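You operate a simulated robot arm through the tools that you are given. There is no shell and no other tool. Be economical: measure what you need, move in short steps, check, and stop when the job is done.

You run a simulated two-armed robot. Do the job below in one go: nothing can be reset, and whatever is moved stays where it is left.

Task
Change the crushed core of the yellow stub roll for the new white core.
Fine: hold the roll while you draw the old core and while you push the new one; old core in the core bin.

It is judged by the outcome, as a careful person would: the job done as asked, and still so three seconds after it is handed in. It fails if anything else is knocked over, pushed out of place, dropped, spilled or broken.

Robot
Two 7-joint arms with fingered hands on one trunk, on a base that drives. Base frame: it is fixed to the floor where the robot stands at the start and does not move with it; the origin is under the middle of the robot, x ahead of it, y to its left, z up. Readings come in m, degrees, newtons and seconds.
The left shoulder is at the start at [0.2, 0.135, 0.895], the right one opposite. Places, roughly: core bin [0.6, -0.3, 0.9]; yellow stub roll (8x8x11 cm) [0.5, -0.1, 0.9]. Payload 4 kg a hand.
The TCP of each hand is the grasp point between the finger pads, 0.025 m short of the fingertips. In the tool frame z runs along the fingers and y along their closing line. Largest opening 0.088 m; the body of the gripper starts 0.029 m behind the TCP. The gripper is a hand of 4 fingers: y runs from the thumb to the fingers, the wrist lies at [-0.013, -0.106, -0.174] in the tool frame, and closing takes about 1.5 s.
Orientation is that of the tool frame in the base frame, as a unit quaternion [x, y, z, w]. With the fingers straight down and the wrist toward the robot, the tool's x, y and z point along [0, 1, 0], [1, 0, 0] and [0, 0, -1] of the base frame.

Tools
- The arms move only by the tool send_rows. It takes "left_deltas", "right_deltas" or both (then of equal length, played together; a hand with none holds still); each is text: rows parted by semicolons, each of 6 numbers parted by spaces: the shift along the tool's x, y, z in units of 25 mm (1.0 is 25 mm), then the turn, a rotation vector about the tool's x, y, z in units of 8 degrees (1.0 is 8 degrees). In form: tx ty tz ax ay az; .... A call has 1 to 10 rows; each row shifts and turns the commanded pose from where the row before left it, along the tool's axes as they then stand. "left_gripper" and "right_gripper" are, for a hand that has rows, the opening, from 0 (shut) to 1 (fully open), set as the call begins (left out, the last holds). A call with a number of a shift or a turn outside -1 to 1 is refused whole. Rows are played at 5 a second. More than 0.05 m and 8.6 degrees between two rows, or a gripper value outside its range, and nothing of the call is played. A pose out of reach is approached as far as the arm can. The call stops where the force on the tool passes 40 N (or 10 N more than at its start, if that is more) or the arm is blocked; 0.2 s more then pass. Each finger travels about 0.153 m/s and halts on what it meets, pressing with about 27 N; the grip force reading is that of the motor and also rises with nothing between the fingers. The clock runs only during rows and for 0.2 s after the last one: add rows that do not move to give the fingers time. The reply holds the time, the measured pose of the TCP, the force on the tool along the base axes, the opening and the grip force, in the units named above and with some noise, with the torque about the TCP (base axes, N m) and any sound that the robot's microphone picked up.
- Cameras (640 x 400 px; columns grow to the right, rows downward): "scene" is now at [0.1443, -0.027, 1.5115]; the picture's right is [-0.19, -0.98, 0.00], its down [-0.67, 0.13, -0.73] and it looks along [0.71, -0.14, -0.68] (base axes); focal length 255 px, centre (320, 200). "left" rides on the left gripper at [-0.064, -0.083, -0.098] in its tool frame; the picture's right is [-0.62, -0.37, 0.69], its down [0.71, -0.63, 0.30] and it looks along [0.32, 0.68, 0.65] (tool axes); focal length 265 px, centre (320, 200). "right" rides on the right gripper at [0.064, -0.083, -0.098] in its tool frame; the picture's right is [-0.62, 0.37, -0.69], its down [-0.71, -0.63, 0.30] and it looks along [-0.32, 0.68, 0.65] (tool axes); focal length 265 px, centre (320, 200). There is no depth. A picture from a camera that has moved, and an enlarged one, comes with that camera's place and axes in the base frame and with its lens. The place of the scene camera against the robot may be out by one fixed shift of up to 0.025 m in any direction.
- capture(camera): a new picture of that camera. It takes no simulated time.
- slide_trunk(by): slides the trunk up (or, below 0, down) by that many m; the arms and the scene camera ride with it, the base frame stays. It gives what a move gives, with no picture.
- roll_base(legs): drives the robot by 1 to 6 legs, each [ahead, left, turn to the left] in m, m and degrees, along the robot's own axes; the way and the turn of a leg run together, so that a leg with both is an arc; at most 1.5 m and 180 degrees a leg. The arms and the cameras ride along, it lands a little off, and it stops where it bumps. It gives what a move gives.
- set_fingers(index, middle, ring, thumb_bend, thumb_turn, hand): sets how far each is bent, from 0 (flat) to 100 (curled in); at 30 the hand is open as for a grip, at 70 the pads meet at the TCP. One left out holds its place. A second passes; each finger stops where it meets its share of the squeeze, and holds until it gets a number again. A gripper value or a shape takes the hand back. It gives what a move gives, with no picture; readings hold the bend of each and the force on the fingers (four entries, about 0 where the hand has none), thumb and palm. thumb_turn goes from beside the hand (0) to across from the fingers (100), as for a grip.
- hand_shape(shape, hand): the hand has 4 fingers and takes this shape, open, in about a second: jaw (thumb against the fingers, like two jaws); tri (thumb and two fingers); tip (a fingertip pinch); poke (one finger out to press); point (the index stretched); flat (the hand flat); cup (the hand cupped); fist (a fist). The gripper value then closes the fingers along that shape, each until it touches; the sizes above hold for jaw. It gives what a move gives, with no picture.
- turn_head(pan, tilt): turns the head with the scene camera to pan (to the left, within 97 degrees either way) and tilt (down, from -29 to 69), counted from straight ahead of the robot. It gives what a move gives.
- zoom(camera, box): a new picture of the part [left, top, right, bottom] of that camera's present view, enlarged. It takes no simulated time.
- finish_job(): hands the job in; it is judged then, once.

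Work in short steps. Places have to be worked out from the pictures, the camera data and where the tool is seen: move nearer, look again, correct. Check each grasp and each placing, and mend what went wrong. You have 120 turns and 92 pictures in all, those below and enlarged ones among them. Open the grippers and draw the arms clear of the work before you hand the job in, unless the task says otherwise; then end with one line.

The tools are called after "Emit:" as a command line: name --argument value ..., lists and objects as JSON in quotes. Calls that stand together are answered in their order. send_rows: Moves the arms, as the interface text tells. Its arguments: {"type":"object","properties":{"left_deltas":{"type":"string"},"left_gripper":{"type":"number"},"right_deltas":{"type":"string"},"right_gripper":{"type":"number"}},"required":[]} The other tools are called the same way: slide_trunk (by) slides the trunk up or down; hand_shape (shape, hand) gives the hand a shape; set_fingers (index, middle, ring, thumb_bend, thumb_turn, hand) moves the fingers one by one; roll_base (legs) drives the base; turn_head (pan, tilt) turns the head that bears the scene camera; capture (camera) takes a picture; zoom (camera, box) takes an enlarged picture of a part of a camera's view; finish_job () hands the job in.

At the start:

```text
clock: 0.0
left_tcp_pos: [0.4883, 0.0698, 1.3158]
left_tcp_rot: [0.707, 0.707, 0.001, -0.001]
left_contact_force: [0.0, -0.4, -0.1]
left_moment: [-0.01, 0.0, 0.0]
left_opening: 0.0877
left_grasp_force: 0.1
left_shape: jaw
left_bend: [30.0, 30.0, 30.0, 30.0, 98.0]
left_finger forces: [0.0, 0.0, 0.1, 0.0, 0.0, 0.0]
right_tcp_pos: [0.5455, -0.3265, 1.2659]
right_tcp_rot: [0.707, 0.707, 0.0, 0.0]
right_contact_force: [-0.2, 0.6, -0.7]
right_moment: [0.01, 0.0, -0.01]
right_opening: 0.0877
right_grasp_force: 0.0
right_shape: jaw
right_bend: [30.0, 30.0, 30.0, 30.0, 98.0]
right_finger forces: [0.0, 0.0, 0.0, 0.0, 0.0, 0.0]
trunk travel left (down, up): [-0.5, 0.27]
robot x, y, heading: [0.0012, -0.0032, -0.0]
head pan, tilt: [-11.2, 43.2]
```

scene: 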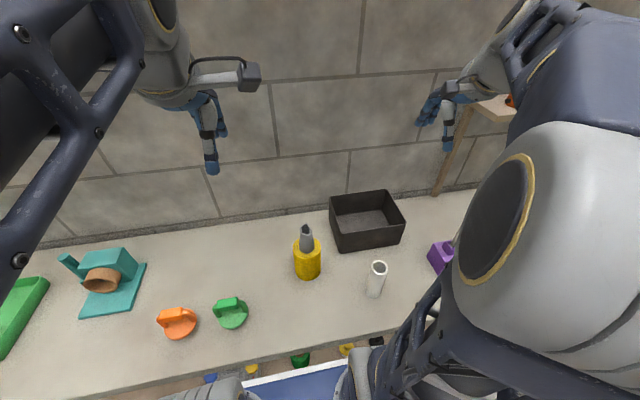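
right: 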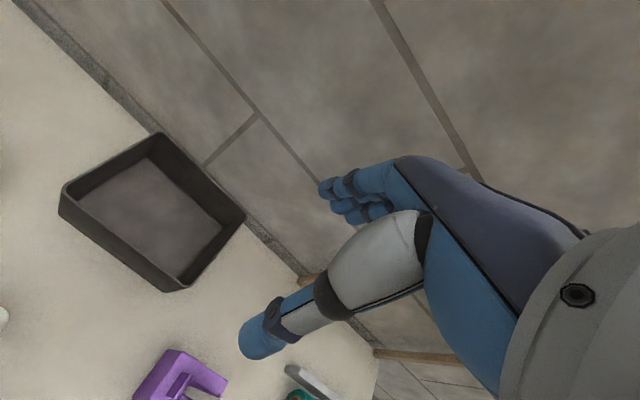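
left: 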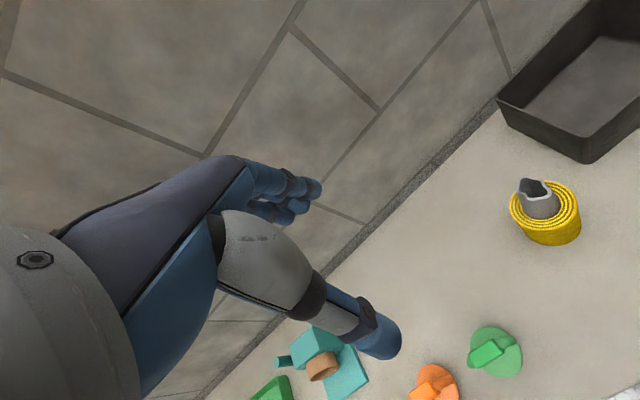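

I see the yellow roll with the crushed grey core sticking up, the white core standing near it, and the black bin. I zoom for detail.

Emit:
zoom --camera "scene" --box '[260, 180, 480, 318]'

Emit:
zoom --camera "left" --box '[440, 130, 640, 255]'

```text
2.90 times, centred on (370, 249) of scene
camera zoom: at [0.1443, -0.027, 1.5115], right [-0.19, -0.98, 0.0], down [-0.67, 0.13, -0.73], along [0.71, -0.14, -0.68], focal length 739 px, centre (175, 58)
```

zoom: 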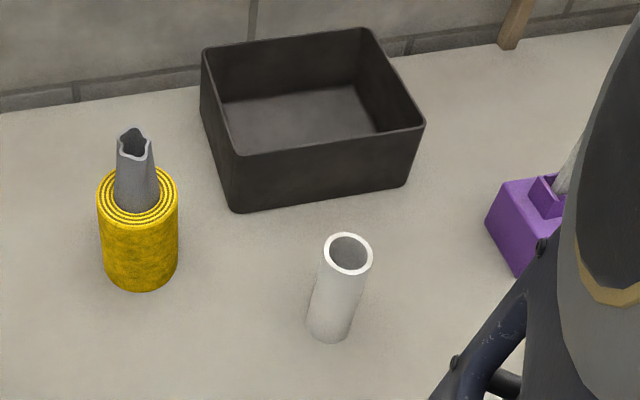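

```text
3.20 times, centred on (540, 192) of left
camera zoom: at [0.4042, 0.0056, 1.4129], right [-0.37, -0.62, -0.69], down [-0.63, 0.71, -0.3], along [0.68, 0.32, -0.65], focal length 849 px, centre (-384, 224)
```

zoom: 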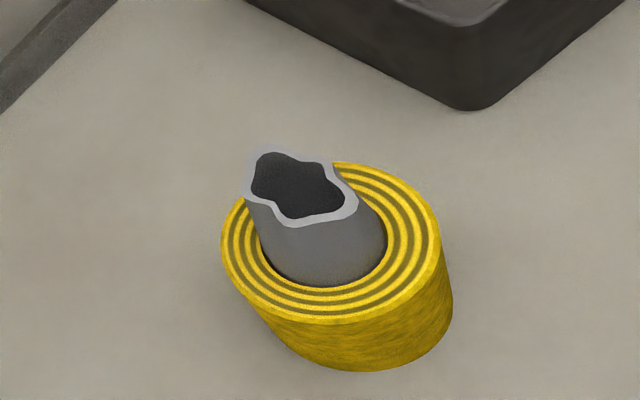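

Rough fixes: roll about (0.545,-0.07), white core about (0.445,-0.235), both a bit near for top-down reach. I back the base up by 0.15 m and look again.

Emit:
roll_base --legs '[[-0.15, 0, 0]]'

Emit:
capture --camera "scene"

Emit:
capture --camera "right"

Emit:
capture --camera "left"

```text
clock: 1.4
left_tcp_pos: [0.3356, 0.0698, 1.3152]
left_tcp_rot: [0.707, 0.707, -0.001, -0.001]
left_contact_force: [0.4, -0.9, -0.6]
left_moment: [-0.01, 0.0, 0.0]
left_opening: 0.0875
left_grasp_force: 0.2
left_shape: jaw
left_bend: [30.0, 30.0, 30.0, 30.0, 98.0]
left_finger forces: [0.0, 0.0, 0.1, 0.0, 0.1, 0.1]
right_tcp_pos: [0.3938, -0.3246, 1.2657]
right_tcp_rot: [0.706, 0.708, 0.0, 0.0]
right_contact_force: [0.3, -0.3, -0.1]
right_moment: [-0.02, 0.0, -0.02]
right_opening: 0.0877
right_grasp_force: 0.0
right_shape: jaw
right_bend: [30.0, 30.0, 30.0, 30.0, 98.0]
right_finger forces: [0.0, 0.1, 0.0, 0.1, 0.0, 0.0]
trunk travel left (down, up): [-0.5, 0.27]
robot x, y, heading: [-0.1499, -0.0001, -0.2]
head pan, tilt: [-11.2, 43.2]
```

```text
86 pictures are left
camera scene: at [-0.0076, -0.027, 1.5115], right [-0.19, -0.98, 0.0], down [-0.67, 0.13, -0.73], along [0.71, -0.14, -0.68], focal length 255 px, centre (320, 200)
```

scene: 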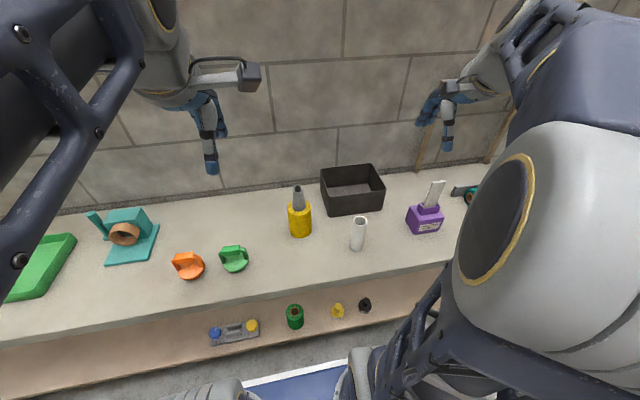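

```text
85 pictures are left
camera right: at [0.3099, -0.2601, 1.364], right [0.37, -0.62, 0.69], down [-0.63, -0.71, -0.3], along [0.68, -0.32, -0.65], focal length 265 px, centre (320, 200)
```

right: 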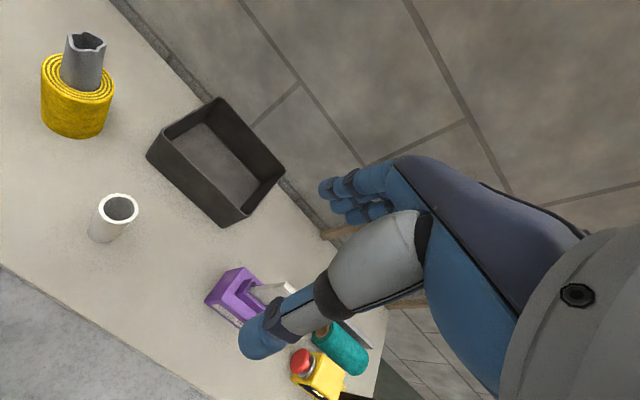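

```text
84 pictures are left
camera left: at [0.2522, 0.0058, 1.4129], right [-0.37, -0.62, -0.69], down [-0.63, 0.71, -0.3], along [0.68, 0.32, -0.65], focal length 265 px, centre (320, 200)
```

left: 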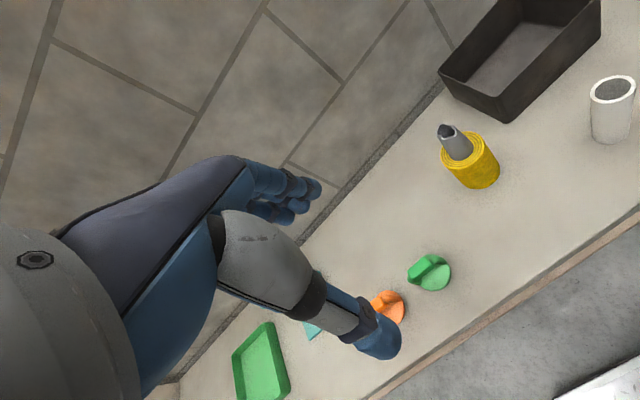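

The whole table is in view now. I zoom the right and left pictures to triangulate the roll and the white core.

Emit:
zoom --camera "right" --box '[20, 10, 180, 110]'

Emit:
zoom --camera "right" --box '[50, 160, 210, 260]'

Emit:
zoom --camera "left" --box '[400, 100, 560, 200]'

Emit:
zoom --camera "scene" --box '[260, 150, 420, 250]'

```text
4.00 times, centred on (100, 60) of right
camera zoom: at [0.3099, -0.2601, 1.364], right [0.37, -0.62, 0.69], down [-0.63, -0.71, -0.3], along [0.68, -0.32, -0.65], focal length 1062 px, centre (1200, 760)
```

zoom: 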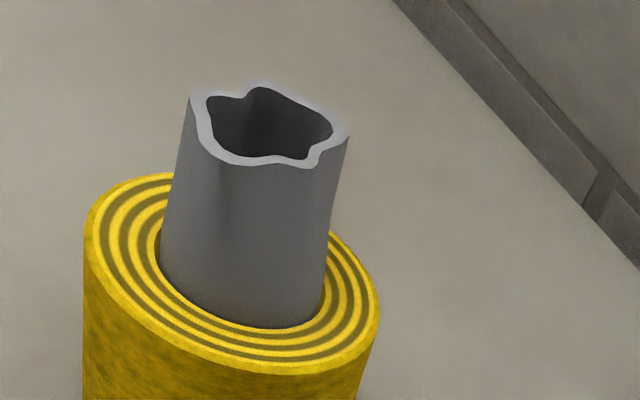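

```text
4.00 times, centred on (130, 210) of right
camera zoom: at [0.3099, -0.2601, 1.364], right [0.37, -0.62, 0.69], down [-0.63, -0.71, -0.3], along [0.68, -0.32, -0.65], focal length 1062 px, centre (1080, 160)
```

zoom: 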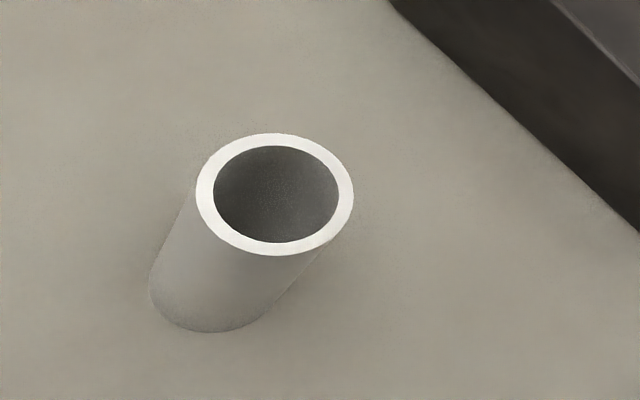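

```text
4.00 times, centred on (480, 150) of left
camera zoom: at [0.2522, 0.0058, 1.4129], right [-0.37, -0.62, -0.69], down [-0.63, 0.71, -0.3], along [0.68, 0.32, -0.65], focal length 1062 px, centre (-320, 400)
```

zoom: 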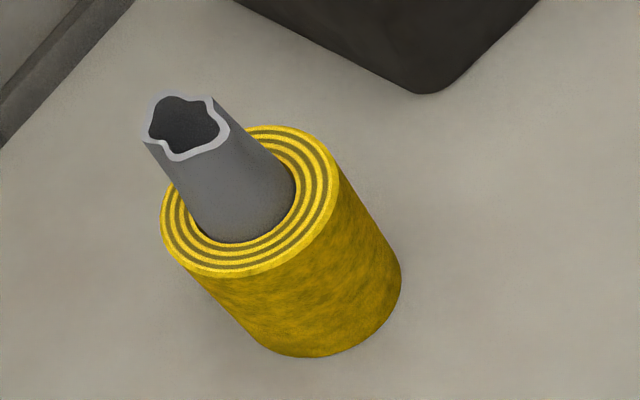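

```text
4.00 times, centred on (340, 200) of scene
camera zoom: at [-0.0076, -0.027, 1.5115], right [-0.19, -0.98, 0.0], down [-0.67, 0.13, -0.73], along [0.71, -0.14, -0.68], focal length 1019 px, centre (240, 200)
```

zoom: 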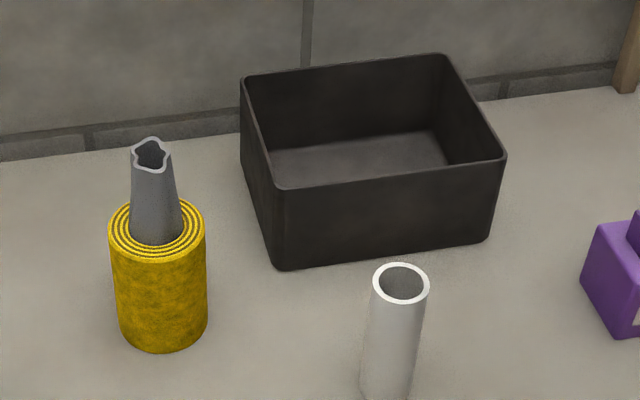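

Triangulated: roll axis about (0.530,-0.062), roll top ~0.965, old core top ~1.035; white core (0.436,-0.218), top ~0.97. The left hand will grip the roll from the front-left side (heading 45° right, tilted 20° down), so I turn it in free air first.

Emit:
send_rows --left_deltas "0 0 0 0 0 -0.9375;0 0 0 0 0 -0.9375;0 0 0 0 0 -0.9375;0 0 0 0 0 -0.9375;0 0 0 0 0 -0.9375;0 0 0 0 0 -0.9375;0 0 0 0 -0.9722 0;0 0 0 0 -0.9722 0;0 0 0 0 -0.9722 0;0 0 0 0 -0.9722 0"

Emit:
send_rows --left_deltas "0 0 0 0 -0.9722 0;0 0 0 0 -0.9722 0;0 0 0 0 -0.9722 0;0 0 0 0 -0.9722 0;0 0 0 0 -0.9722 0;0 0 0 0 0 0"

Emit:
capture --camera "scene"

```text
clock: 3.6
left_tcp_pos: [0.3358, 0.0684, 1.3173]
left_tcp_rot: [0.37, 0.889, -0.101, 0.25]
left_contact_force: [0.4, -0.4, 0.6]
left_moment: [0.01, 0.0, 0.01]
left_opening: 0.0876
left_grasp_force: 0.1
left_shape: jaw
left_bend: [30.0, 30.0, 30.0, 30.0, 98.0]
left_finger forces: [0.1, 0.0, 0.0, 0.0, 0.0, 0.0]
right_tcp_pos: [0.395, -0.3252, 1.2661]
right_tcp_rot: [0.708, 0.707, -0.001, 0.0]
right_contact_force: [0.1, 0.1, -0.4]
right_moment: [-0.03, 0.0, 0.0]
right_opening: 0.0877
right_grasp_force: 0.0
right_shape: jaw
right_bend: [30.0, 30.0, 30.0, 30.0, 98.0]
right_finger forces: [0.0, 0.0, 0.0, 0.0, 0.0, 0.1]
trunk travel left (down, up): [-0.5, 0.27]
robot x, y, heading: [-0.1514, -0.0009, 0.0]
head pan, tilt: [-11.2, 43.2]
```

```text
clock: 5.0
left_tcp_pos: [0.3359, 0.0696, 1.3143]
left_tcp_rot: [0.313, 0.757, -0.219, 0.531]
left_contact_force: [0.3, 0.8, 0.1]
left_moment: [-0.02, -0.02, 0.04]
left_opening: 0.0876
left_grasp_force: 0.0
left_shape: jaw
left_bend: [30.0, 30.0, 30.0, 30.0, 98.0]
left_finger forces: [0.1, 0.0, 0.0, 0.1, 0.0, 0.0]
right_tcp_pos: [0.3944, -0.3246, 1.265]
right_tcp_rot: [0.706, 0.708, 0.0, 0.0]
right_contact_force: [0.8, 0.2, 0.1]
right_moment: [-0.02, 0.01, 0.03]
right_opening: 0.088
right_grasp_force: 0.1
right_shape: jaw
right_bend: [30.0, 30.0, 30.0, 30.0, 98.0]
right_finger forces: [0.0, 0.0, 0.1, 0.0, 0.0, 0.0]
trunk travel left (down, up): [-0.5, 0.27]
robot x, y, heading: [-0.1515, 0.0009, 0.3]
head pan, tilt: [-11.2, 43.2]
```

```text
79 pictures are left
camera scene: at [-0.0075, -0.027, 1.5115], right [-0.19, -0.98, 0.0], down [-0.67, 0.13, -0.73], along [0.71, -0.14, -0.68], focal length 255 px, centre (320, 200)
```

scene: 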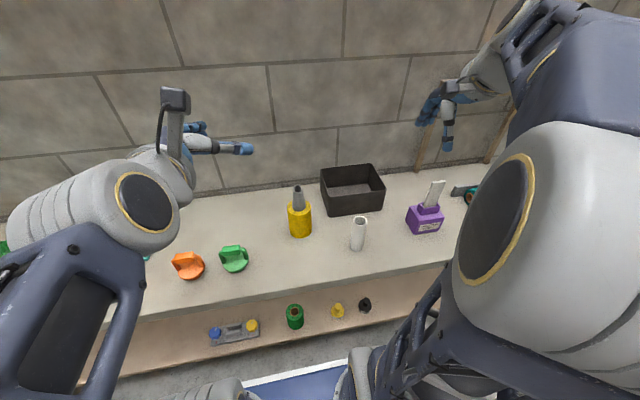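

Left hand orientation is as planned; I flatten the tilt to about 8° so the palm clears the roll, and move over the standoff point.

Emit:
send_rows --left_deltas "0 0 0 0 -0.75 0;0 0 0 0 -0.75 0;-0.118 0.356 0.846 0 0 0;-0.118 0.356 0.846 0 0 0;-0.118 0.356 0.846 0 0 0;-0.118 0.356 0.846 0 0 0;-0.118 0.356 0.846 0 0 0;0 0 0 0 0 0"

Emit:
send_rows --left_deltas "0.92 0 0.129 0 0 0;0.92 0 0.129 0 0 0;0.92 0 0.129 0 0 0;0.92 0 0.129 0 0 0;0.92 0 0.129 0 0 0;0.92 0 0.129 0 0 0;0.92 0 0.129 0 0 0;0.92 0 0.129 0 0 0;0.92 0 0.129 0 0 0;0.92 0 0.129 0 0 0"

Emit:
capture --camera "scene"

Emit:
capture --camera "left"

```text
clock: 6.8
left_tcp_pos: [0.4444, 0.0259, 1.3174]
left_tcp_rot: [0.289, 0.697, -0.252, 0.606]
left_contact_force: [-0.3, 0.1, 0.5]
left_moment: [0.01, -0.01, 0.02]
left_opening: 0.0876
left_grasp_force: 0.1
left_shape: jaw
left_bend: [30.0, 30.0, 30.0, 30.0, 98.0]
left_finger forces: [0.0, 0.0, 0.1, 0.1, 0.1, 0.1]
right_tcp_pos: [0.3948, -0.3239, 1.2663]
right_tcp_rot: [0.707, 0.708, 0.0, 0.0]
right_contact_force: [0.7, 0.2, 0.0]
right_moment: [0.0, 0.0, 0.01]
right_opening: 0.0877
right_grasp_force: 0.1
right_shape: jaw
right_bend: [30.0, 30.0, 30.0, 30.0, 98.0]
right_finger forces: [0.0, 0.0, 0.0, 0.1, 0.0, 0.0]
trunk travel left (down, up): [-0.5, 0.27]
robot x, y, heading: [-0.1499, 0.0008, 0.2]
head pan, tilt: [-11.2, 43.2]
```

```text
clock: 9.0
left_tcp_pos: [0.4916, 0.011, 1.1115]
left_tcp_rot: [0.288, 0.698, -0.251, 0.606]
left_contact_force: [0.0, -0.8, -0.2]
left_moment: [-0.01, 0.0, -0.02]
left_opening: 0.0876
left_grasp_force: 0.1
left_shape: jaw
left_bend: [30.0, 30.0, 30.0, 30.0, 98.0]
left_finger forces: [0.0, 0.0, 0.1, 0.0, 0.1, 0.0]
left hand out of reach, approached as far as the arm can: row 5, 6, 7, 8, 9, 10
right_tcp_pos: [0.3942, -0.3246, 1.2655]
right_tcp_rot: [0.706, 0.708, 0.001, -0.001]
right_contact_force: [-0.1, 0.0, 0.2]
right_moment: [0.0, 0.0, 0.01]
right_opening: 0.0878
right_grasp_force: 0.0
right_shape: jaw
right_bend: [30.0, 30.0, 30.0, 30.0, 98.0]
right_finger forces: [0.0, 0.0, 0.0, 0.0, 0.0, 0.1]
trunk travel left (down, up): [-0.5, 0.27]
robot x, y, heading: [-0.1524, -0.0013, 0.1]
head pan, tilt: [-11.2, 43.2]
```

```text
78 pictures are left
camera scene: at [-0.0077, -0.0269, 1.5116], right [-0.19, -0.98, 0.0], down [-0.67, 0.13, -0.73], along [0.71, -0.14, -0.68], focal length 255 px, centre (320, 200)
```

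scene: 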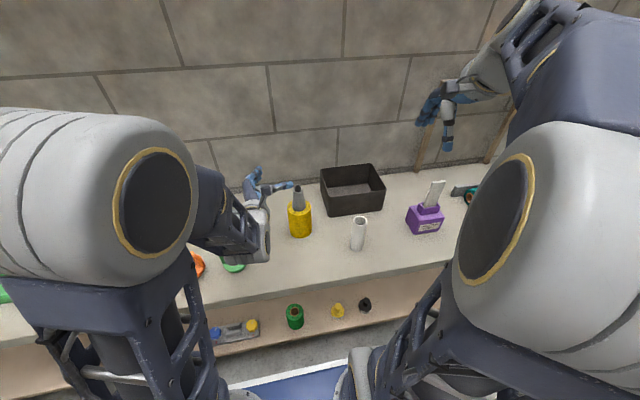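

```text
77 pictures are left
camera left: at [0.3694, 0.0148, 1.1871], right [0.29, -0.81, 0.52], down [-0.3, -0.59, -0.75], along [0.91, 0.06, -0.41], focal length 265 px, centre (320, 200)
```

left: 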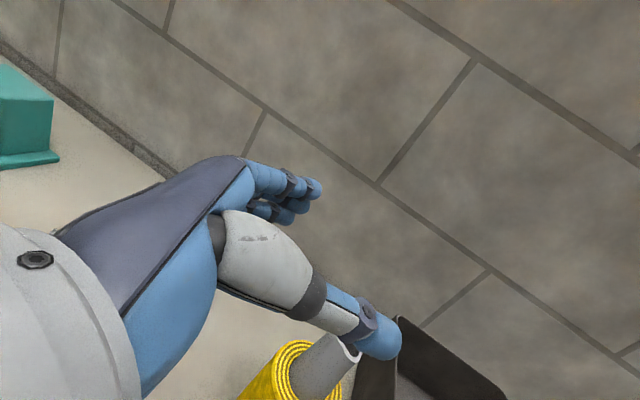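

The arm folds too far: the wrist target is too near the shoulder. I back the base off another 0.12 m, which keeps the bin in the right hand's reach.

Emit:
roll_base --legs '[[-0.12, 0, 0]]'

Emit:
capture --camera "scene"

```text
clock: 10.2
left_tcp_pos: [0.3719, 0.0104, 1.1113]
left_tcp_rot: [0.29, 0.697, -0.252, 0.606]
left_contact_force: [0.4, 0.4, -0.6]
left_moment: [0.02, -0.03, 0.02]
left_opening: 0.0878
left_grasp_force: 0.1
left_shape: jaw
left_bend: [30.0, 30.0, 30.0, 30.0, 98.0]
left_finger forces: [0.0, 0.0, 0.1, 0.0, 0.1, 0.0]
right_tcp_pos: [0.2743, -0.3261, 1.2663]
right_tcp_rot: [0.707, 0.707, 0.0, -0.001]
right_contact_force: [-0.3, -0.6, 0.0]
right_moment: [0.03, 0.0, -0.01]
right_opening: 0.0875
right_grasp_force: 0.1
right_shape: jaw
right_bend: [30.0, 30.0, 30.0, 30.0, 98.0]
right_finger forces: [0.0, 0.0, 0.1, 0.0, 0.0, 0.0]
trunk travel left (down, up): [-0.5, 0.27]
robot x, y, heading: [-0.2725, 0.0, -0.1]
head pan, tilt: [-11.2, 43.2]
```

```text
76 pictures are left
camera scene: at [-0.1275, -0.0271, 1.5115], right [-0.19, -0.98, 0.0], down [-0.67, 0.13, -0.73], along [0.71, -0.14, -0.68], focal length 255 px, centre (320, 200)
```

scene: 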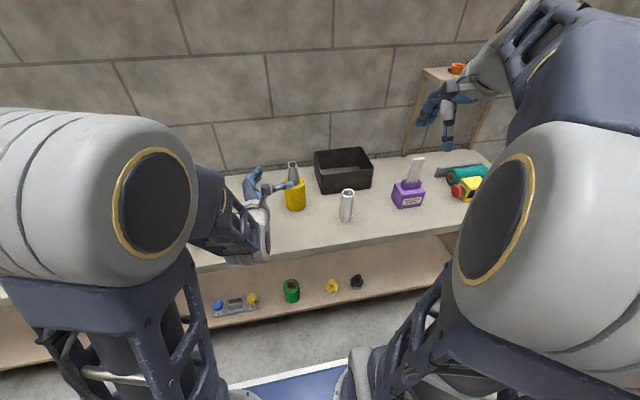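

I move to above the standoff and read back.

Emit:
send_rows --left_deltas "-0.073 0.811 0.523 0 0 0;-0.073 0.811 0.523 0 0 0;-0.073 0.811 0.523 0 0 0;0 0 0 0 0 0"

```text
clock: 11.2
left_tcp_pos: [0.4438, 0.0259, 1.1094]
left_tcp_rot: [0.289, 0.697, -0.25, 0.607]
left_contact_force: [-0.9, -1.1, 0.8]
left_moment: [-0.01, -0.01, 0.01]
left_opening: 0.0873
left_grasp_force: 0.0
left_shape: jaw
left_bend: [30.0, 30.0, 30.0, 30.0, 98.0]
left_finger forces: [0.0, 0.1, 0.0, 0.0, 0.0, 0.0]
right_tcp_pos: [0.2746, -0.325, 1.2657]
right_tcp_rot: [0.707, 0.708, 0.0, 0.0]
right_contact_force: [0.5, -0.6, -0.2]
right_moment: [0.0, 0.01, 0.0]
right_opening: 0.0874
right_grasp_force: 0.1
right_shape: jaw
right_bend: [30.0, 30.0, 30.0, 30.0, 98.0]
right_finger forces: [0.0, 0.0, 0.1, 0.1, 0.1, 0.0]
trunk travel left (down, up): [-0.5, 0.27]
robot x, y, heading: [-0.2752, -0.0025, 0.0]
head pan, tilt: [-11.2, 43.2]
```

Now down by 0.187 m at the standoff.

Emit:
send_rows --left_deltas "0.925 0 0.13 0 0 0;0.925 0 0.13 0 0 0;0.925 0 0.13 0 0 0;0.925 0 0.13 0 0 0;0.925 0 0.13 0 0 0;0.925 0 0.13 0 0 0;0.925 0 0.13 0 0 0;0.925 0 0.13 0 0 0;0 0 0 0 0 0"

Emit:
capture --camera "scene"

Emit:
capture --camera "left"

```text
clock: 13.2
left_tcp_pos: [0.4421, 0.0241, 0.9244]
left_tcp_rot: [0.289, 0.697, -0.251, 0.606]
left_contact_force: [0.4, 0.1, -0.1]
left_moment: [0.0, 0.01, 0.0]
left_opening: 0.0879
left_grasp_force: 0.0
left_shape: jaw
left_bend: [30.0, 30.0, 30.0, 30.0, 98.0]
left_finger forces: [0.0, 0.0, 0.1, 0.0, 0.1, 0.1]
right_tcp_pos: [0.2734, -0.3251, 1.2656]
right_tcp_rot: [0.707, 0.708, 0.0, 0.001]
right_contact_force: [0.4, 0.2, 0.0]
right_moment: [0.02, -0.02, 0.0]
right_opening: 0.0874
right_grasp_force: 0.0
right_shape: jaw
right_bend: [30.0, 30.0, 30.0, 30.0, 98.0]
right_finger forces: [0.0, 0.0, 0.0, 0.0, 0.0, 0.0]
trunk travel left (down, up): [-0.5, 0.27]
robot x, y, heading: [-0.2721, -0.0006, 0.0]
head pan, tilt: [-11.2, 43.2]
```

```text
75 pictures are left
camera scene: at [-0.1275, -0.0271, 1.5115], right [-0.19, -0.98, 0.0], down [-0.67, 0.13, -0.73], along [0.71, -0.14, -0.68], focal length 255 px, centre (320, 200)
```

scene: 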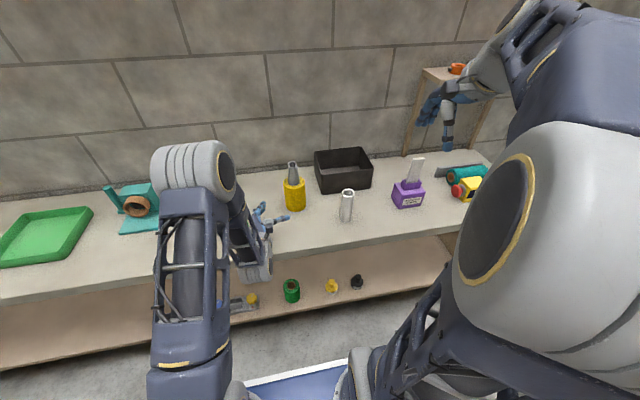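

```text
74 pictures are left
camera left: at [0.3204, 0.0289, 1.0004], right [0.29, -0.81, 0.52], down [-0.3, -0.59, -0.75], along [0.91, 0.06, -0.41], focal length 265 px, centre (320, 200)
```

left: 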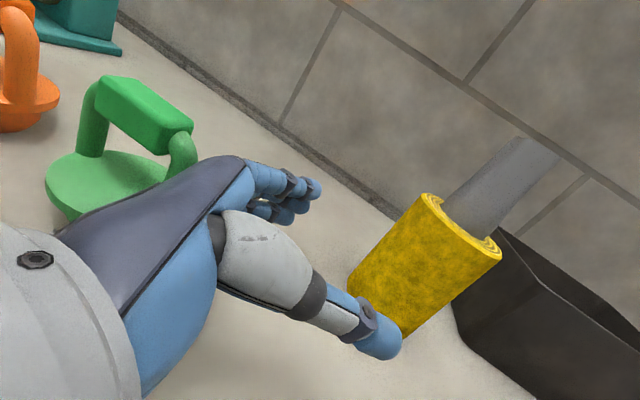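

Standoff reached with no contact. I open the left hand a bit wider for tolerance and check the view.

Emit:
set_fingers --hand "left" --index 18 --middle 18 --ring 18 --thumb_bend 18

Emit:
capture --camera "left"

```text
clock: 14.2
left_tcp_pos: [0.4421, 0.0254, 0.9249]
left_tcp_rot: [0.288, 0.697, -0.251, 0.607]
left_contact_force: [-0.6, -0.4, -1.3]
left_moment: [0.0, 0.02, 0.0]
left_opening: 0.1069
left_grasp_force: 0.0
left_shape: fingers
left_bend: [18.0, 18.0, 18.0, 18.0, 98.0]
left_finger forces: [0.0, 0.1, 0.1, 0.1, 0.0, 0.1]
right_tcp_pos: [0.2743, -0.3262, 1.2664]
right_tcp_rot: [0.707, 0.707, 0.0, 0.0]
right_contact_force: [0.1, -0.2, -0.5]
right_moment: [0.01, 0.02, -0.01]
right_opening: 0.0874
right_grasp_force: 0.1
right_shape: jaw
right_bend: [30.0, 30.0, 30.0, 30.0, 98.0]
right_finger forces: [0.1, 0.0, 0.0, 0.0, 0.1, 0.0]
trunk travel left (down, up): [-0.5, 0.27]
robot x, y, heading: [-0.2724, -0.0025, 0.1]
head pan, tilt: [-11.2, 43.2]
```

```text
73 pictures are left
camera left: at [0.3205, 0.0289, 1.0007], right [0.29, -0.81, 0.52], down [-0.3, -0.59, -0.75], along [0.91, 0.06, -0.41], focal length 265 px, centre (320, 200)
```

left: 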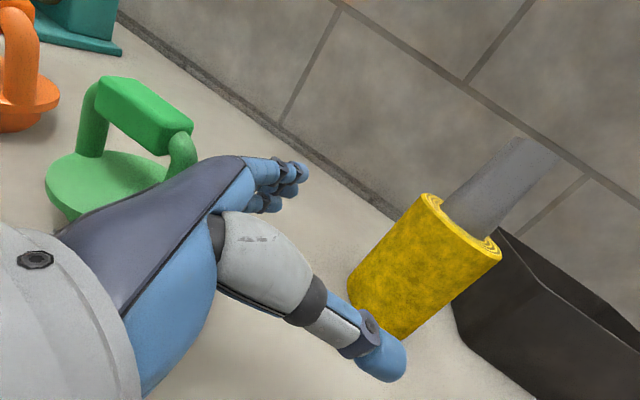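

Opening is 0.107 m. I advance 75 mm and check centring.

Emit:
send_rows --left_deltas "0.06 0 1 0 0 0;0.06 0 1 0 0 0;0.06 0 0.8 0 0 0"

Emit:
capture --camera "left"

Emit:
zoom --camera "scene" --box '[220, 140, 380, 240]'

```text
clock: 15.0
left_tcp_pos: [0.4908, -0.0231, 0.9103]
left_tcp_rot: [0.289, 0.697, -0.251, 0.606]
left_contact_force: [-0.6, 0.0, -0.6]
left_moment: [0.0, 0.0, 0.0]
left_opening: 0.1068
left_grasp_force: 0.0
left_shape: fingers
left_bend: [18.0, 18.0, 18.0, 18.0, 98.0]
left_finger forces: [0.0, 0.1, 0.0, 0.0, 0.0, 0.1]
right_tcp_pos: [0.2736, -0.3242, 1.2665]
right_tcp_rot: [0.707, 0.707, 0.0, 0.0]
right_contact_force: [-0.7, 1.1, -0.3]
right_moment: [-0.01, 0.01, -0.01]
right_opening: 0.0878
right_grasp_force: 0.1
right_shape: jaw
right_bend: [30.0, 30.0, 30.0, 30.0, 98.0]
right_finger forces: [0.1, 0.0, 0.0, 0.0, 0.1, 0.0]
trunk travel left (down, up): [-0.5, 0.27]
robot x, y, heading: [-0.2705, -0.0036, 0.0]
head pan, tilt: [-11.2, 43.2]
```

```text
72 pictures are left
camera left: at [0.3688, -0.0187, 0.9872], right [0.29, -0.81, 0.52], down [-0.3, -0.59, -0.75], along [0.91, 0.06, -0.41], focal length 265 px, centre (320, 200)
```

left: 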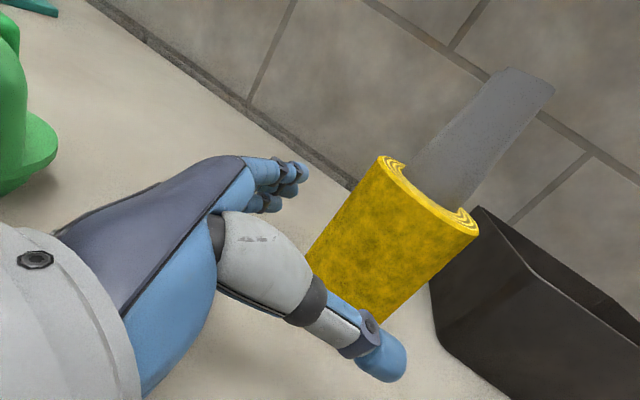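

```text
4.00 times, centred on (300, 190) of scene
camera zoom: at [-0.1275, -0.0271, 1.5115], right [-0.19, -0.98, 0.0], down [-0.67, 0.13, -0.73], along [0.71, -0.14, -0.68], focal length 1019 px, centre (400, 240)
```

zoom: 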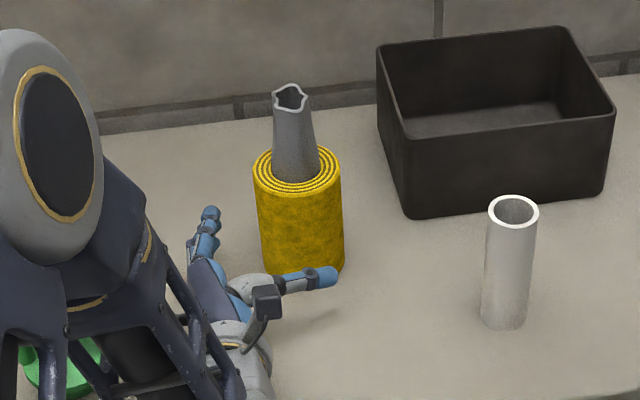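

Thumb and fingers straddle the roll well. I advance the last 41 mm.

Emit:
send_rows --left_deltas "0 0 0.55 0 0 0;0 0 0.55 0 0 0;0 0 0.5 0 0 0"

Emit:
capture --camera "left"

Emit:
zoom --camera "scene" --box '[220, 140, 380, 240]'

```text
clock: 15.8
left_tcp_pos: [0.5205, -0.0521, 0.9048]
left_tcp_rot: [0.289, 0.697, -0.251, 0.606]
left_contact_force: [-0.5, 0.2, -0.6]
left_moment: [-0.05, 0.02, 0.0]
left_opening: 0.1068
left_grasp_force: 0.0
left_shape: fingers
left_bend: [18.0, 18.0, 18.0, 18.0, 98.0]
left_finger forces: [0.0, 0.0, 0.0, 0.0, 0.0, 0.0]
right_tcp_pos: [0.2751, -0.3247, 1.2663]
right_tcp_rot: [0.708, 0.707, -0.001, 0.0]
right_contact_force: [-0.2, 0.3, -0.1]
right_moment: [-0.03, 0.01, 0.04]
right_opening: 0.0876
right_grasp_force: 0.1
right_shape: jaw
right_bend: [30.0, 30.0, 30.0, 30.0, 98.0]
right_finger forces: [0.1, 0.0, 0.1, 0.0, 0.0, 0.0]
trunk travel left (down, up): [-0.5, 0.27]
robot x, y, heading: [-0.2742, -0.0011, 0.3]
head pan, tilt: [-11.2, 43.2]
```

```text
70 pictures are left
camera left: at [0.3977, -0.0473, 0.9815], right [0.29, -0.81, 0.52], down [-0.3, -0.59, -0.75], along [0.91, 0.06, -0.41], focal length 265 px, centre (320, 200)
```

left: 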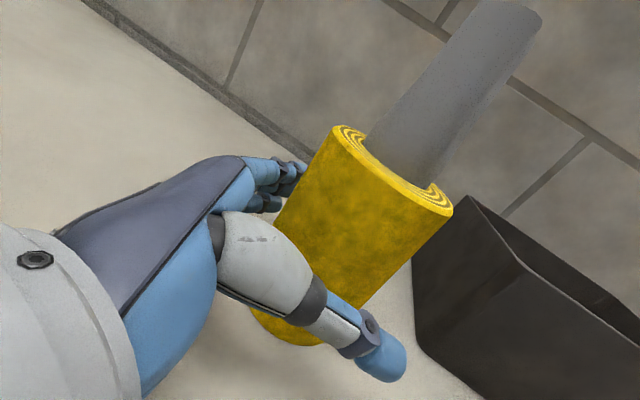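

```text
4.00 times, centred on (300, 190) of scene
camera zoom: at [-0.1275, -0.0271, 1.5115], right [-0.19, -0.98, 0.0], down [-0.67, 0.13, -0.73], along [0.71, -0.14, -0.68], focal length 1019 px, centre (400, 240)
```

zoom: 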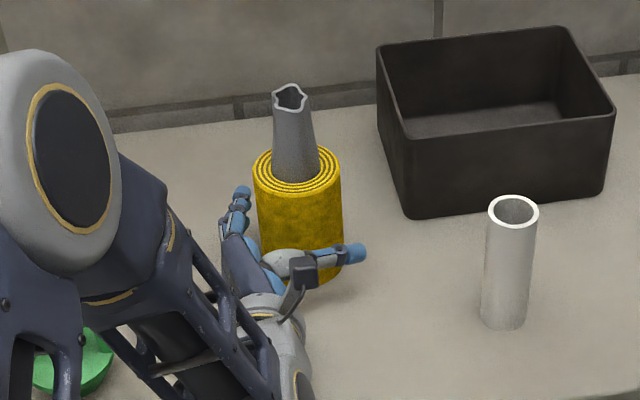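

No contact yet. I go 4 mm deeper, then close the fingers on the roll.

Emit:
send_rows --left_deltas "0 0 0.16 0 0 0"

Emit:
set_fingers --hand "left" --index 60 --middle 60 --ring 60 --thumb_bend 60

Emit:
capture --camera "left"

Emit:
zoom --camera "scene" --box '[220, 140, 380, 240]'

```text
clock: 16.2
left_tcp_pos: [0.523, -0.0543, 0.9044]
left_tcp_rot: [0.289, 0.697, -0.252, 0.606]
left_contact_force: [0.0, 0.9, -0.2]
left_moment: [0.05, 0.01, 0.02]
left_opening: 0.1068
left_grasp_force: 0.1
left_shape: fingers
left_bend: [18.0, 18.0, 18.0, 18.0, 98.0]
left_finger forces: [0.0, 0.0, 0.0, 0.0, 0.0, 0.1]
right_tcp_pos: [0.2753, -0.326, 1.2671]
right_tcp_rot: [0.707, 0.707, 0.0, 0.0]
right_contact_force: [-0.8, 0.3, 0.9]
right_moment: [0.02, -0.01, 0.0]
right_opening: 0.0876
right_grasp_force: 0.0
right_shape: jaw
right_bend: [30.0, 30.0, 30.0, 30.0, 98.0]
right_finger forces: [0.0, 0.0, 0.1, 0.0, 0.0, 0.0]
trunk travel left (down, up): [-0.5, 0.27]
robot x, y, heading: [-0.2704, -0.0004, 0.0]
head pan, tilt: [-11.2, 43.2]
```

```text
clock: 17.2
left_tcp_pos: [0.5218, -0.0546, 0.905]
left_tcp_rot: [0.289, 0.697, -0.251, 0.606]
left_contact_force: [1.7, 0.6, 2.8]
left_moment: [0.13, -0.21, 0.01]
left_opening: 0.0645
left_grasp_force: 21.9
left_shape: fingers
left_bend: [48.0, 51.0, 50.0, 38.0, 95.0]
left_finger forces: [9.2, 6.9, 7.2, 0.1, 21.5, 0.0]
right_tcp_pos: [0.2734, -0.3265, 1.2666]
right_tcp_rot: [0.707, 0.707, 0.0, 0.001]
right_contact_force: [0.4, 0.5, 0.3]
right_moment: [0.03, 0.0, 0.03]
right_opening: 0.0877
right_grasp_force: 0.0
right_shape: jaw
right_bend: [30.0, 30.0, 30.0, 30.0, 98.0]
right_finger forces: [0.1, 0.0, 0.0, 0.0, 0.0, 0.1]
trunk travel left (down, up): [-0.5, 0.27]
robot x, y, heading: [-0.2733, 0.0007, -0.1]
head pan, tilt: [-11.2, 43.2]
```

```text
68 pictures are left
camera left: at [0.4003, -0.0501, 0.9808], right [0.29, -0.81, 0.52], down [-0.3, -0.59, -0.75], along [0.91, 0.06, -0.41], focal length 265 px, centre (320, 200)
```

left: 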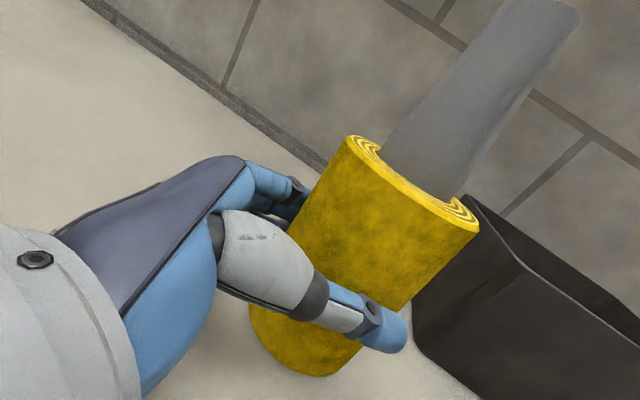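

```text
4.00 times, centred on (300, 190) of scene
camera zoom: at [-0.1275, -0.0271, 1.5115], right [-0.19, -0.98, 0.0], down [-0.67, 0.13, -0.73], along [0.71, -0.14, -0.68], focal length 1019 px, centre (400, 240)
```

zoom: 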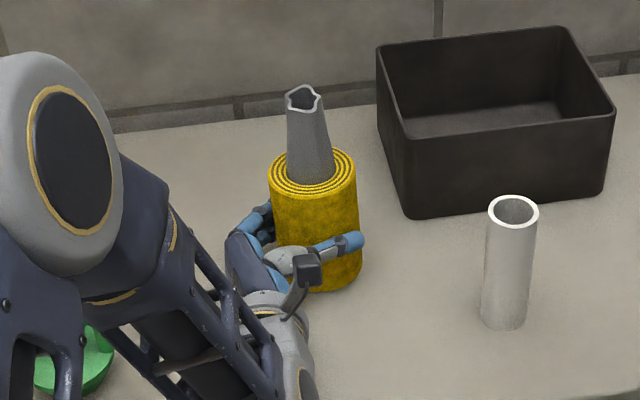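

The roll is gripped (22 N) and slid about 12 mm toward the thumb; its axis is now around (0.525,-0.074). I turn the right hand 45° so its wrist stays clear of the left hand and start toward the core.

Emit:
send_rows --right_deltas "0 0 0 0 0 -0.9375;0 0 0 0 0 -0.9375;0 0 0 0 0 -0.9375;0 0 0 0 0 -0.9375;0 0 0 0 0 -0.9375;0 0 0 0 0 -0.9375;0 1 0 0 0 0;0 1 0 0 0 0;0 1 0 0 0 0;0 1 0 0 0 0"

Emit:
send_rows --right_deltas "0 1 0 0 0 0;0 1 0 0 0 0;0 1 0 0 0 0;0 1 0 0 0 0;0 0 0 0 0 0"

Emit:
capture --camera "right"

Emit:
capture --camera "scene"

```text
clock: 19.4
left_tcp_pos: [0.5223, -0.0543, 0.9048]
left_tcp_rot: [0.289, 0.698, -0.251, 0.606]
left_contact_force: [0.6, 0.4, 2.2]
left_moment: [0.14, -0.2, 0.04]
left_opening: 0.0648
left_grasp_force: 22.3
left_shape: fingers
left_bend: [48.0, 51.0, 50.0, 38.0, 95.0]
left_finger forces: [9.1, 6.9, 7.0, 0.1, 21.5, 0.0]
right_tcp_pos: [0.3453, -0.2557, 1.2655]
right_tcp_rot: [0.382, 0.924, 0.0, -0.001]
right_contact_force: [0.3, -0.4, 0.0]
right_moment: [0.02, -0.03, 0.01]
right_opening: 0.0876
right_grasp_force: 0.1
right_shape: jaw
right_bend: [30.0, 30.0, 30.0, 30.0, 98.0]
right_finger forces: [0.1, 0.1, 0.1, 0.0, 0.0, 0.0]
trunk travel left (down, up): [-0.5, 0.27]
robot x, y, heading: [-0.2752, -0.0001, -0.2]
head pan, tilt: [-11.2, 43.2]
```

```text
clock: 20.6
left_tcp_pos: [0.5226, -0.0549, 0.9042]
left_tcp_rot: [0.288, 0.697, -0.251, 0.607]
left_contact_force: [1.1, 0.1, 3.0]
left_moment: [0.11, -0.16, 0.06]
left_opening: 0.0646
left_grasp_force: 22.3
left_shape: fingers
left_bend: [48.0, 51.0, 50.0, 37.0, 95.0]
left_finger forces: [9.0, 6.6, 7.0, 0.1, 21.5, 0.0]
right_tcp_pos: [0.4171, -0.1835, 1.2673]
right_tcp_rot: [0.383, 0.924, -0.001, 0.001]
right_contact_force: [0.4, 0.5, 0.3]
right_moment: [0.01, 0.0, 0.01]
right_opening: 0.0877
right_grasp_force: 0.1
right_shape: jaw
right_bend: [30.0, 30.0, 30.0, 30.0, 98.0]
right_finger forces: [0.0, 0.0, 0.0, 0.0, 0.0, 0.1]
trunk travel left (down, up): [-0.5, 0.27]
robot x, y, heading: [-0.2707, 0.0005, 0.1]
head pan, tilt: [-11.2, 43.2]
```

```text
66 pictures are left
camera right: at [0.3103, -0.1965, 1.3643], right [0.7, -0.18, 0.69], down [0.06, -0.95, -0.3], along [0.71, 0.25, -0.65], focal length 265 px, centre (320, 200)
```

right: 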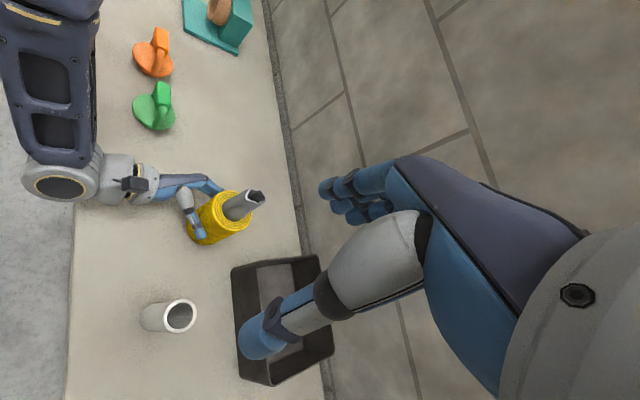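

```text
65 pictures are left
camera scene: at [-0.1275, -0.0271, 1.5115], right [-0.19, -0.98, 0.0], down [-0.67, 0.13, -0.73], along [0.71, -0.14, -0.68], focal length 255 px, centre (320, 200)
```

scene: 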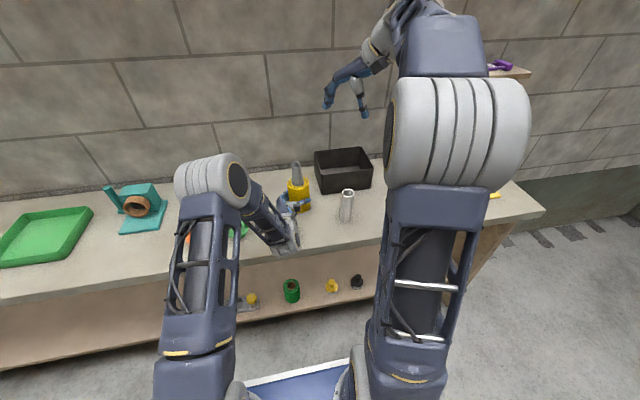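

Good view of the roll from the right camera; I zoom to fix the core's current axis.

Emit:
zoom --camera "right" --box '[160, 160, 320, 260]'

Emit:
zoom --camera "scene" --box '[240, 140, 400, 240]'

```text
4.00 times, centred on (240, 210) of right
camera zoom: at [0.3103, -0.1965, 1.3643], right [0.7, -0.18, 0.69], down [0.06, -0.95, -0.3], along [0.71, 0.25, -0.65], focal length 1062 px, centre (640, 160)
```

zoom: 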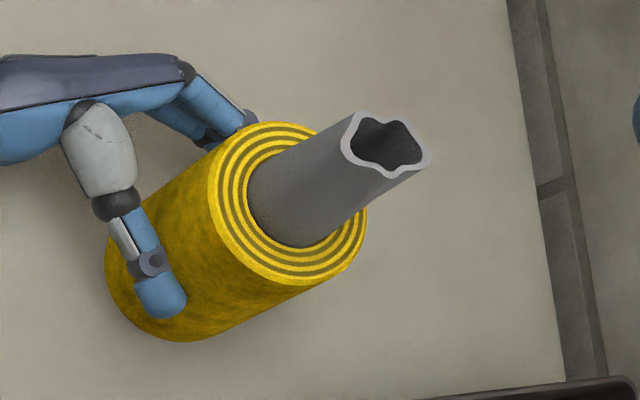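

```text
4.00 times, centred on (320, 190) of scene
camera zoom: at [-0.1275, -0.0271, 1.5115], right [-0.19, -0.98, 0.0], down [-0.67, 0.13, -0.73], along [0.71, -0.14, -0.68], focal length 1019 px, centre (320, 240)
```

zoom: 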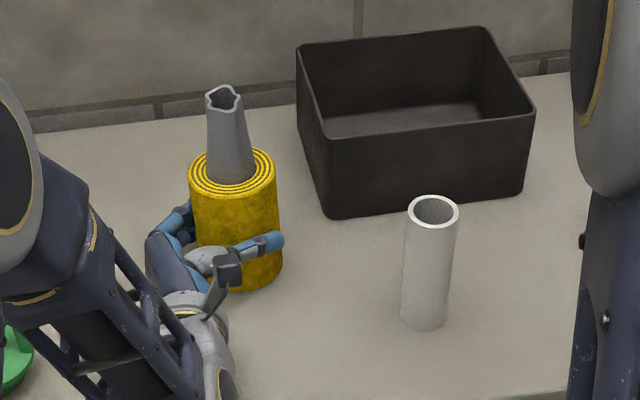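

Core axis at grip height is about (0.5285,-0.0735). I bring the right hand above it at z≈1.13 and check.

Emit:
send_rows --right_deltas "0 0.9 0.2 0 0 0;0 0.9 0.5 0 0 0;0 0.9 0.8 0 0 0;0 0.9 1 0 0 0;0 0.9 1 0 0 0;0 0.9 1 0 0 0;-0.04 0.86 1 0 0 0;0 0 0 0 0 0"

Emit:
capture --camera "right"

Emit:
zoom --camera "scene" --box '[220, 110, 420, 235]'

```text
clock: 22.4
left_tcp_pos: [0.5218, -0.0545, 0.904]
left_tcp_rot: [0.289, 0.697, -0.252, 0.606]
left_contact_force: [2.3, 0.8, 2.6]
left_moment: [0.11, -0.21, 0.04]
left_opening: 0.0644
left_grasp_force: 21.8
left_shape: fingers
left_bend: [48.0, 51.0, 50.0, 37.0, 95.0]
left_finger forces: [9.1, 6.7, 6.8, 0.0, 21.5, 0.1]
right_tcp_pos: [0.5269, -0.0741, 1.1274]
right_tcp_rot: [0.383, 0.924, 0.001, 0.0]
right_contact_force: [-0.5, 0.4, 0.0]
right_moment: [0.02, -0.01, 0.01]
right_opening: 0.0879
right_grasp_force: 0.1
right_shape: jaw
right_bend: [30.0, 30.0, 30.0, 30.0, 98.0]
right_finger forces: [0.0, 0.1, 0.1, 0.0, 0.0, 0.0]
trunk travel left (down, up): [-0.5, 0.27]
robot x, y, heading: [-0.2721, 0.0008, 0.0]
head pan, tilt: [-11.2, 43.2]
```

```text
62 pictures are left
camera right: at [0.4211, -0.0867, 1.226], right [0.7, -0.18, 0.69], down [0.06, -0.95, -0.3], along [0.71, 0.25, -0.65], focal length 265 px, centre (320, 200)
```

right: 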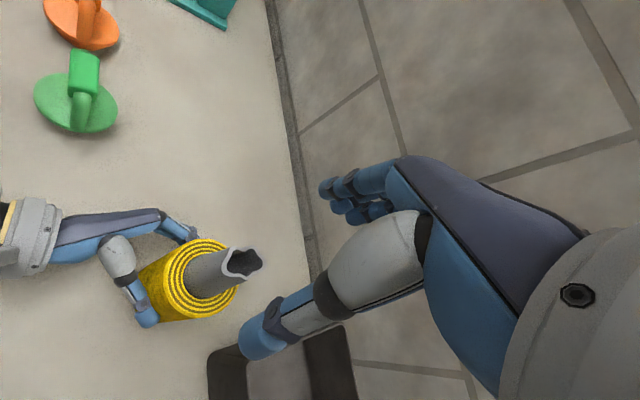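

```text
3.20 times, centred on (320, 172) of scene
camera zoom: at [-0.1275, -0.0271, 1.5115], right [-0.19, -0.98, 0.0], down [-0.67, 0.13, -0.73], along [0.71, -0.14, -0.68], focal length 816 px, centre (320, 288)
```

zoom: 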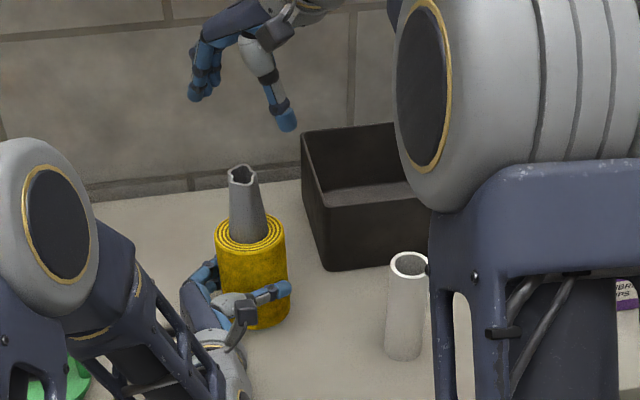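

Well aligned. I descend to z≈1.012 around the core.

Emit:
send_rows --right_deltas "0 0.1 0.92 0 0 0;0 0 0.92 0 0 0;0 0 0.92 0 0 0;0 0 0.92 0 0 0;0 0 0.92 0 0 0;0 0 0 0 0 0"

Emit:
capture --camera "right"

Emit:
zoom --camera "scene" --box '[220, 110, 420, 235]'

```text
clock: 23.8
left_tcp_pos: [0.5217, -0.055, 0.9047]
left_tcp_rot: [0.289, 0.697, -0.251, 0.606]
left_contact_force: [0.9, 1.1, 2.6]
left_moment: [0.1, -0.18, -0.01]
left_opening: 0.0647
left_grasp_force: 21.7
left_shape: fingers
left_bend: [48.0, 51.0, 50.0, 37.0, 95.0]
left_finger forces: [8.9, 6.6, 6.9, 0.1, 21.7, 0.1]
right_tcp_pos: [0.5288, -0.0719, 1.0131]
right_tcp_rot: [0.382, 0.924, 0.0, 0.0]
right_contact_force: [0.4, 0.2, 0.1]
right_moment: [-0.03, 0.03, 0.02]
right_opening: 0.0875
right_grasp_force: 0.0
right_shape: jaw
right_bend: [30.0, 30.0, 30.0, 30.0, 98.0]
right_finger forces: [0.0, 0.0, 0.0, 0.0, 0.0, 0.1]
trunk travel left (down, up): [-0.5, 0.27]
robot x, y, heading: [-0.2701, -0.0007, 0.1]
head pan, tilt: [-11.2, 43.2]
```

```text
60 pictures are left
camera right: at [0.4229, -0.0851, 1.1114], right [0.7, -0.18, 0.69], down [0.06, -0.95, -0.3], along [0.71, 0.25, -0.65], focal length 265 px, centre (320, 200)
```

right: 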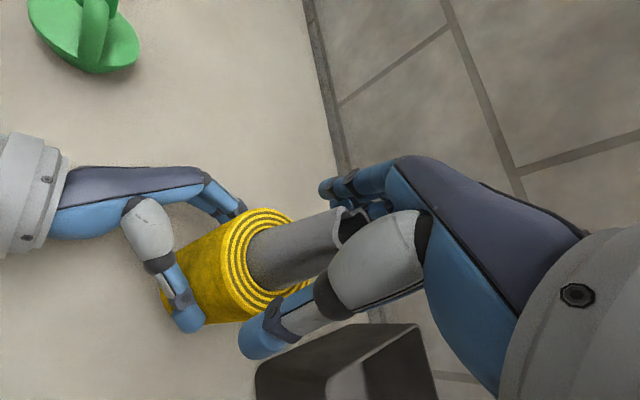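

```text
3.20 times, centred on (320, 172) of scene
camera zoom: at [-0.1275, -0.0271, 1.5115], right [-0.19, -0.98, 0.0], down [-0.67, 0.13, -0.73], along [0.71, -0.14, -0.68], focal length 816 px, centre (320, 288)
```

zoom: 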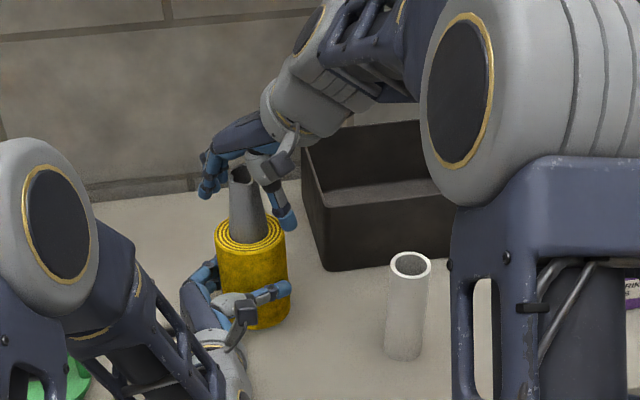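

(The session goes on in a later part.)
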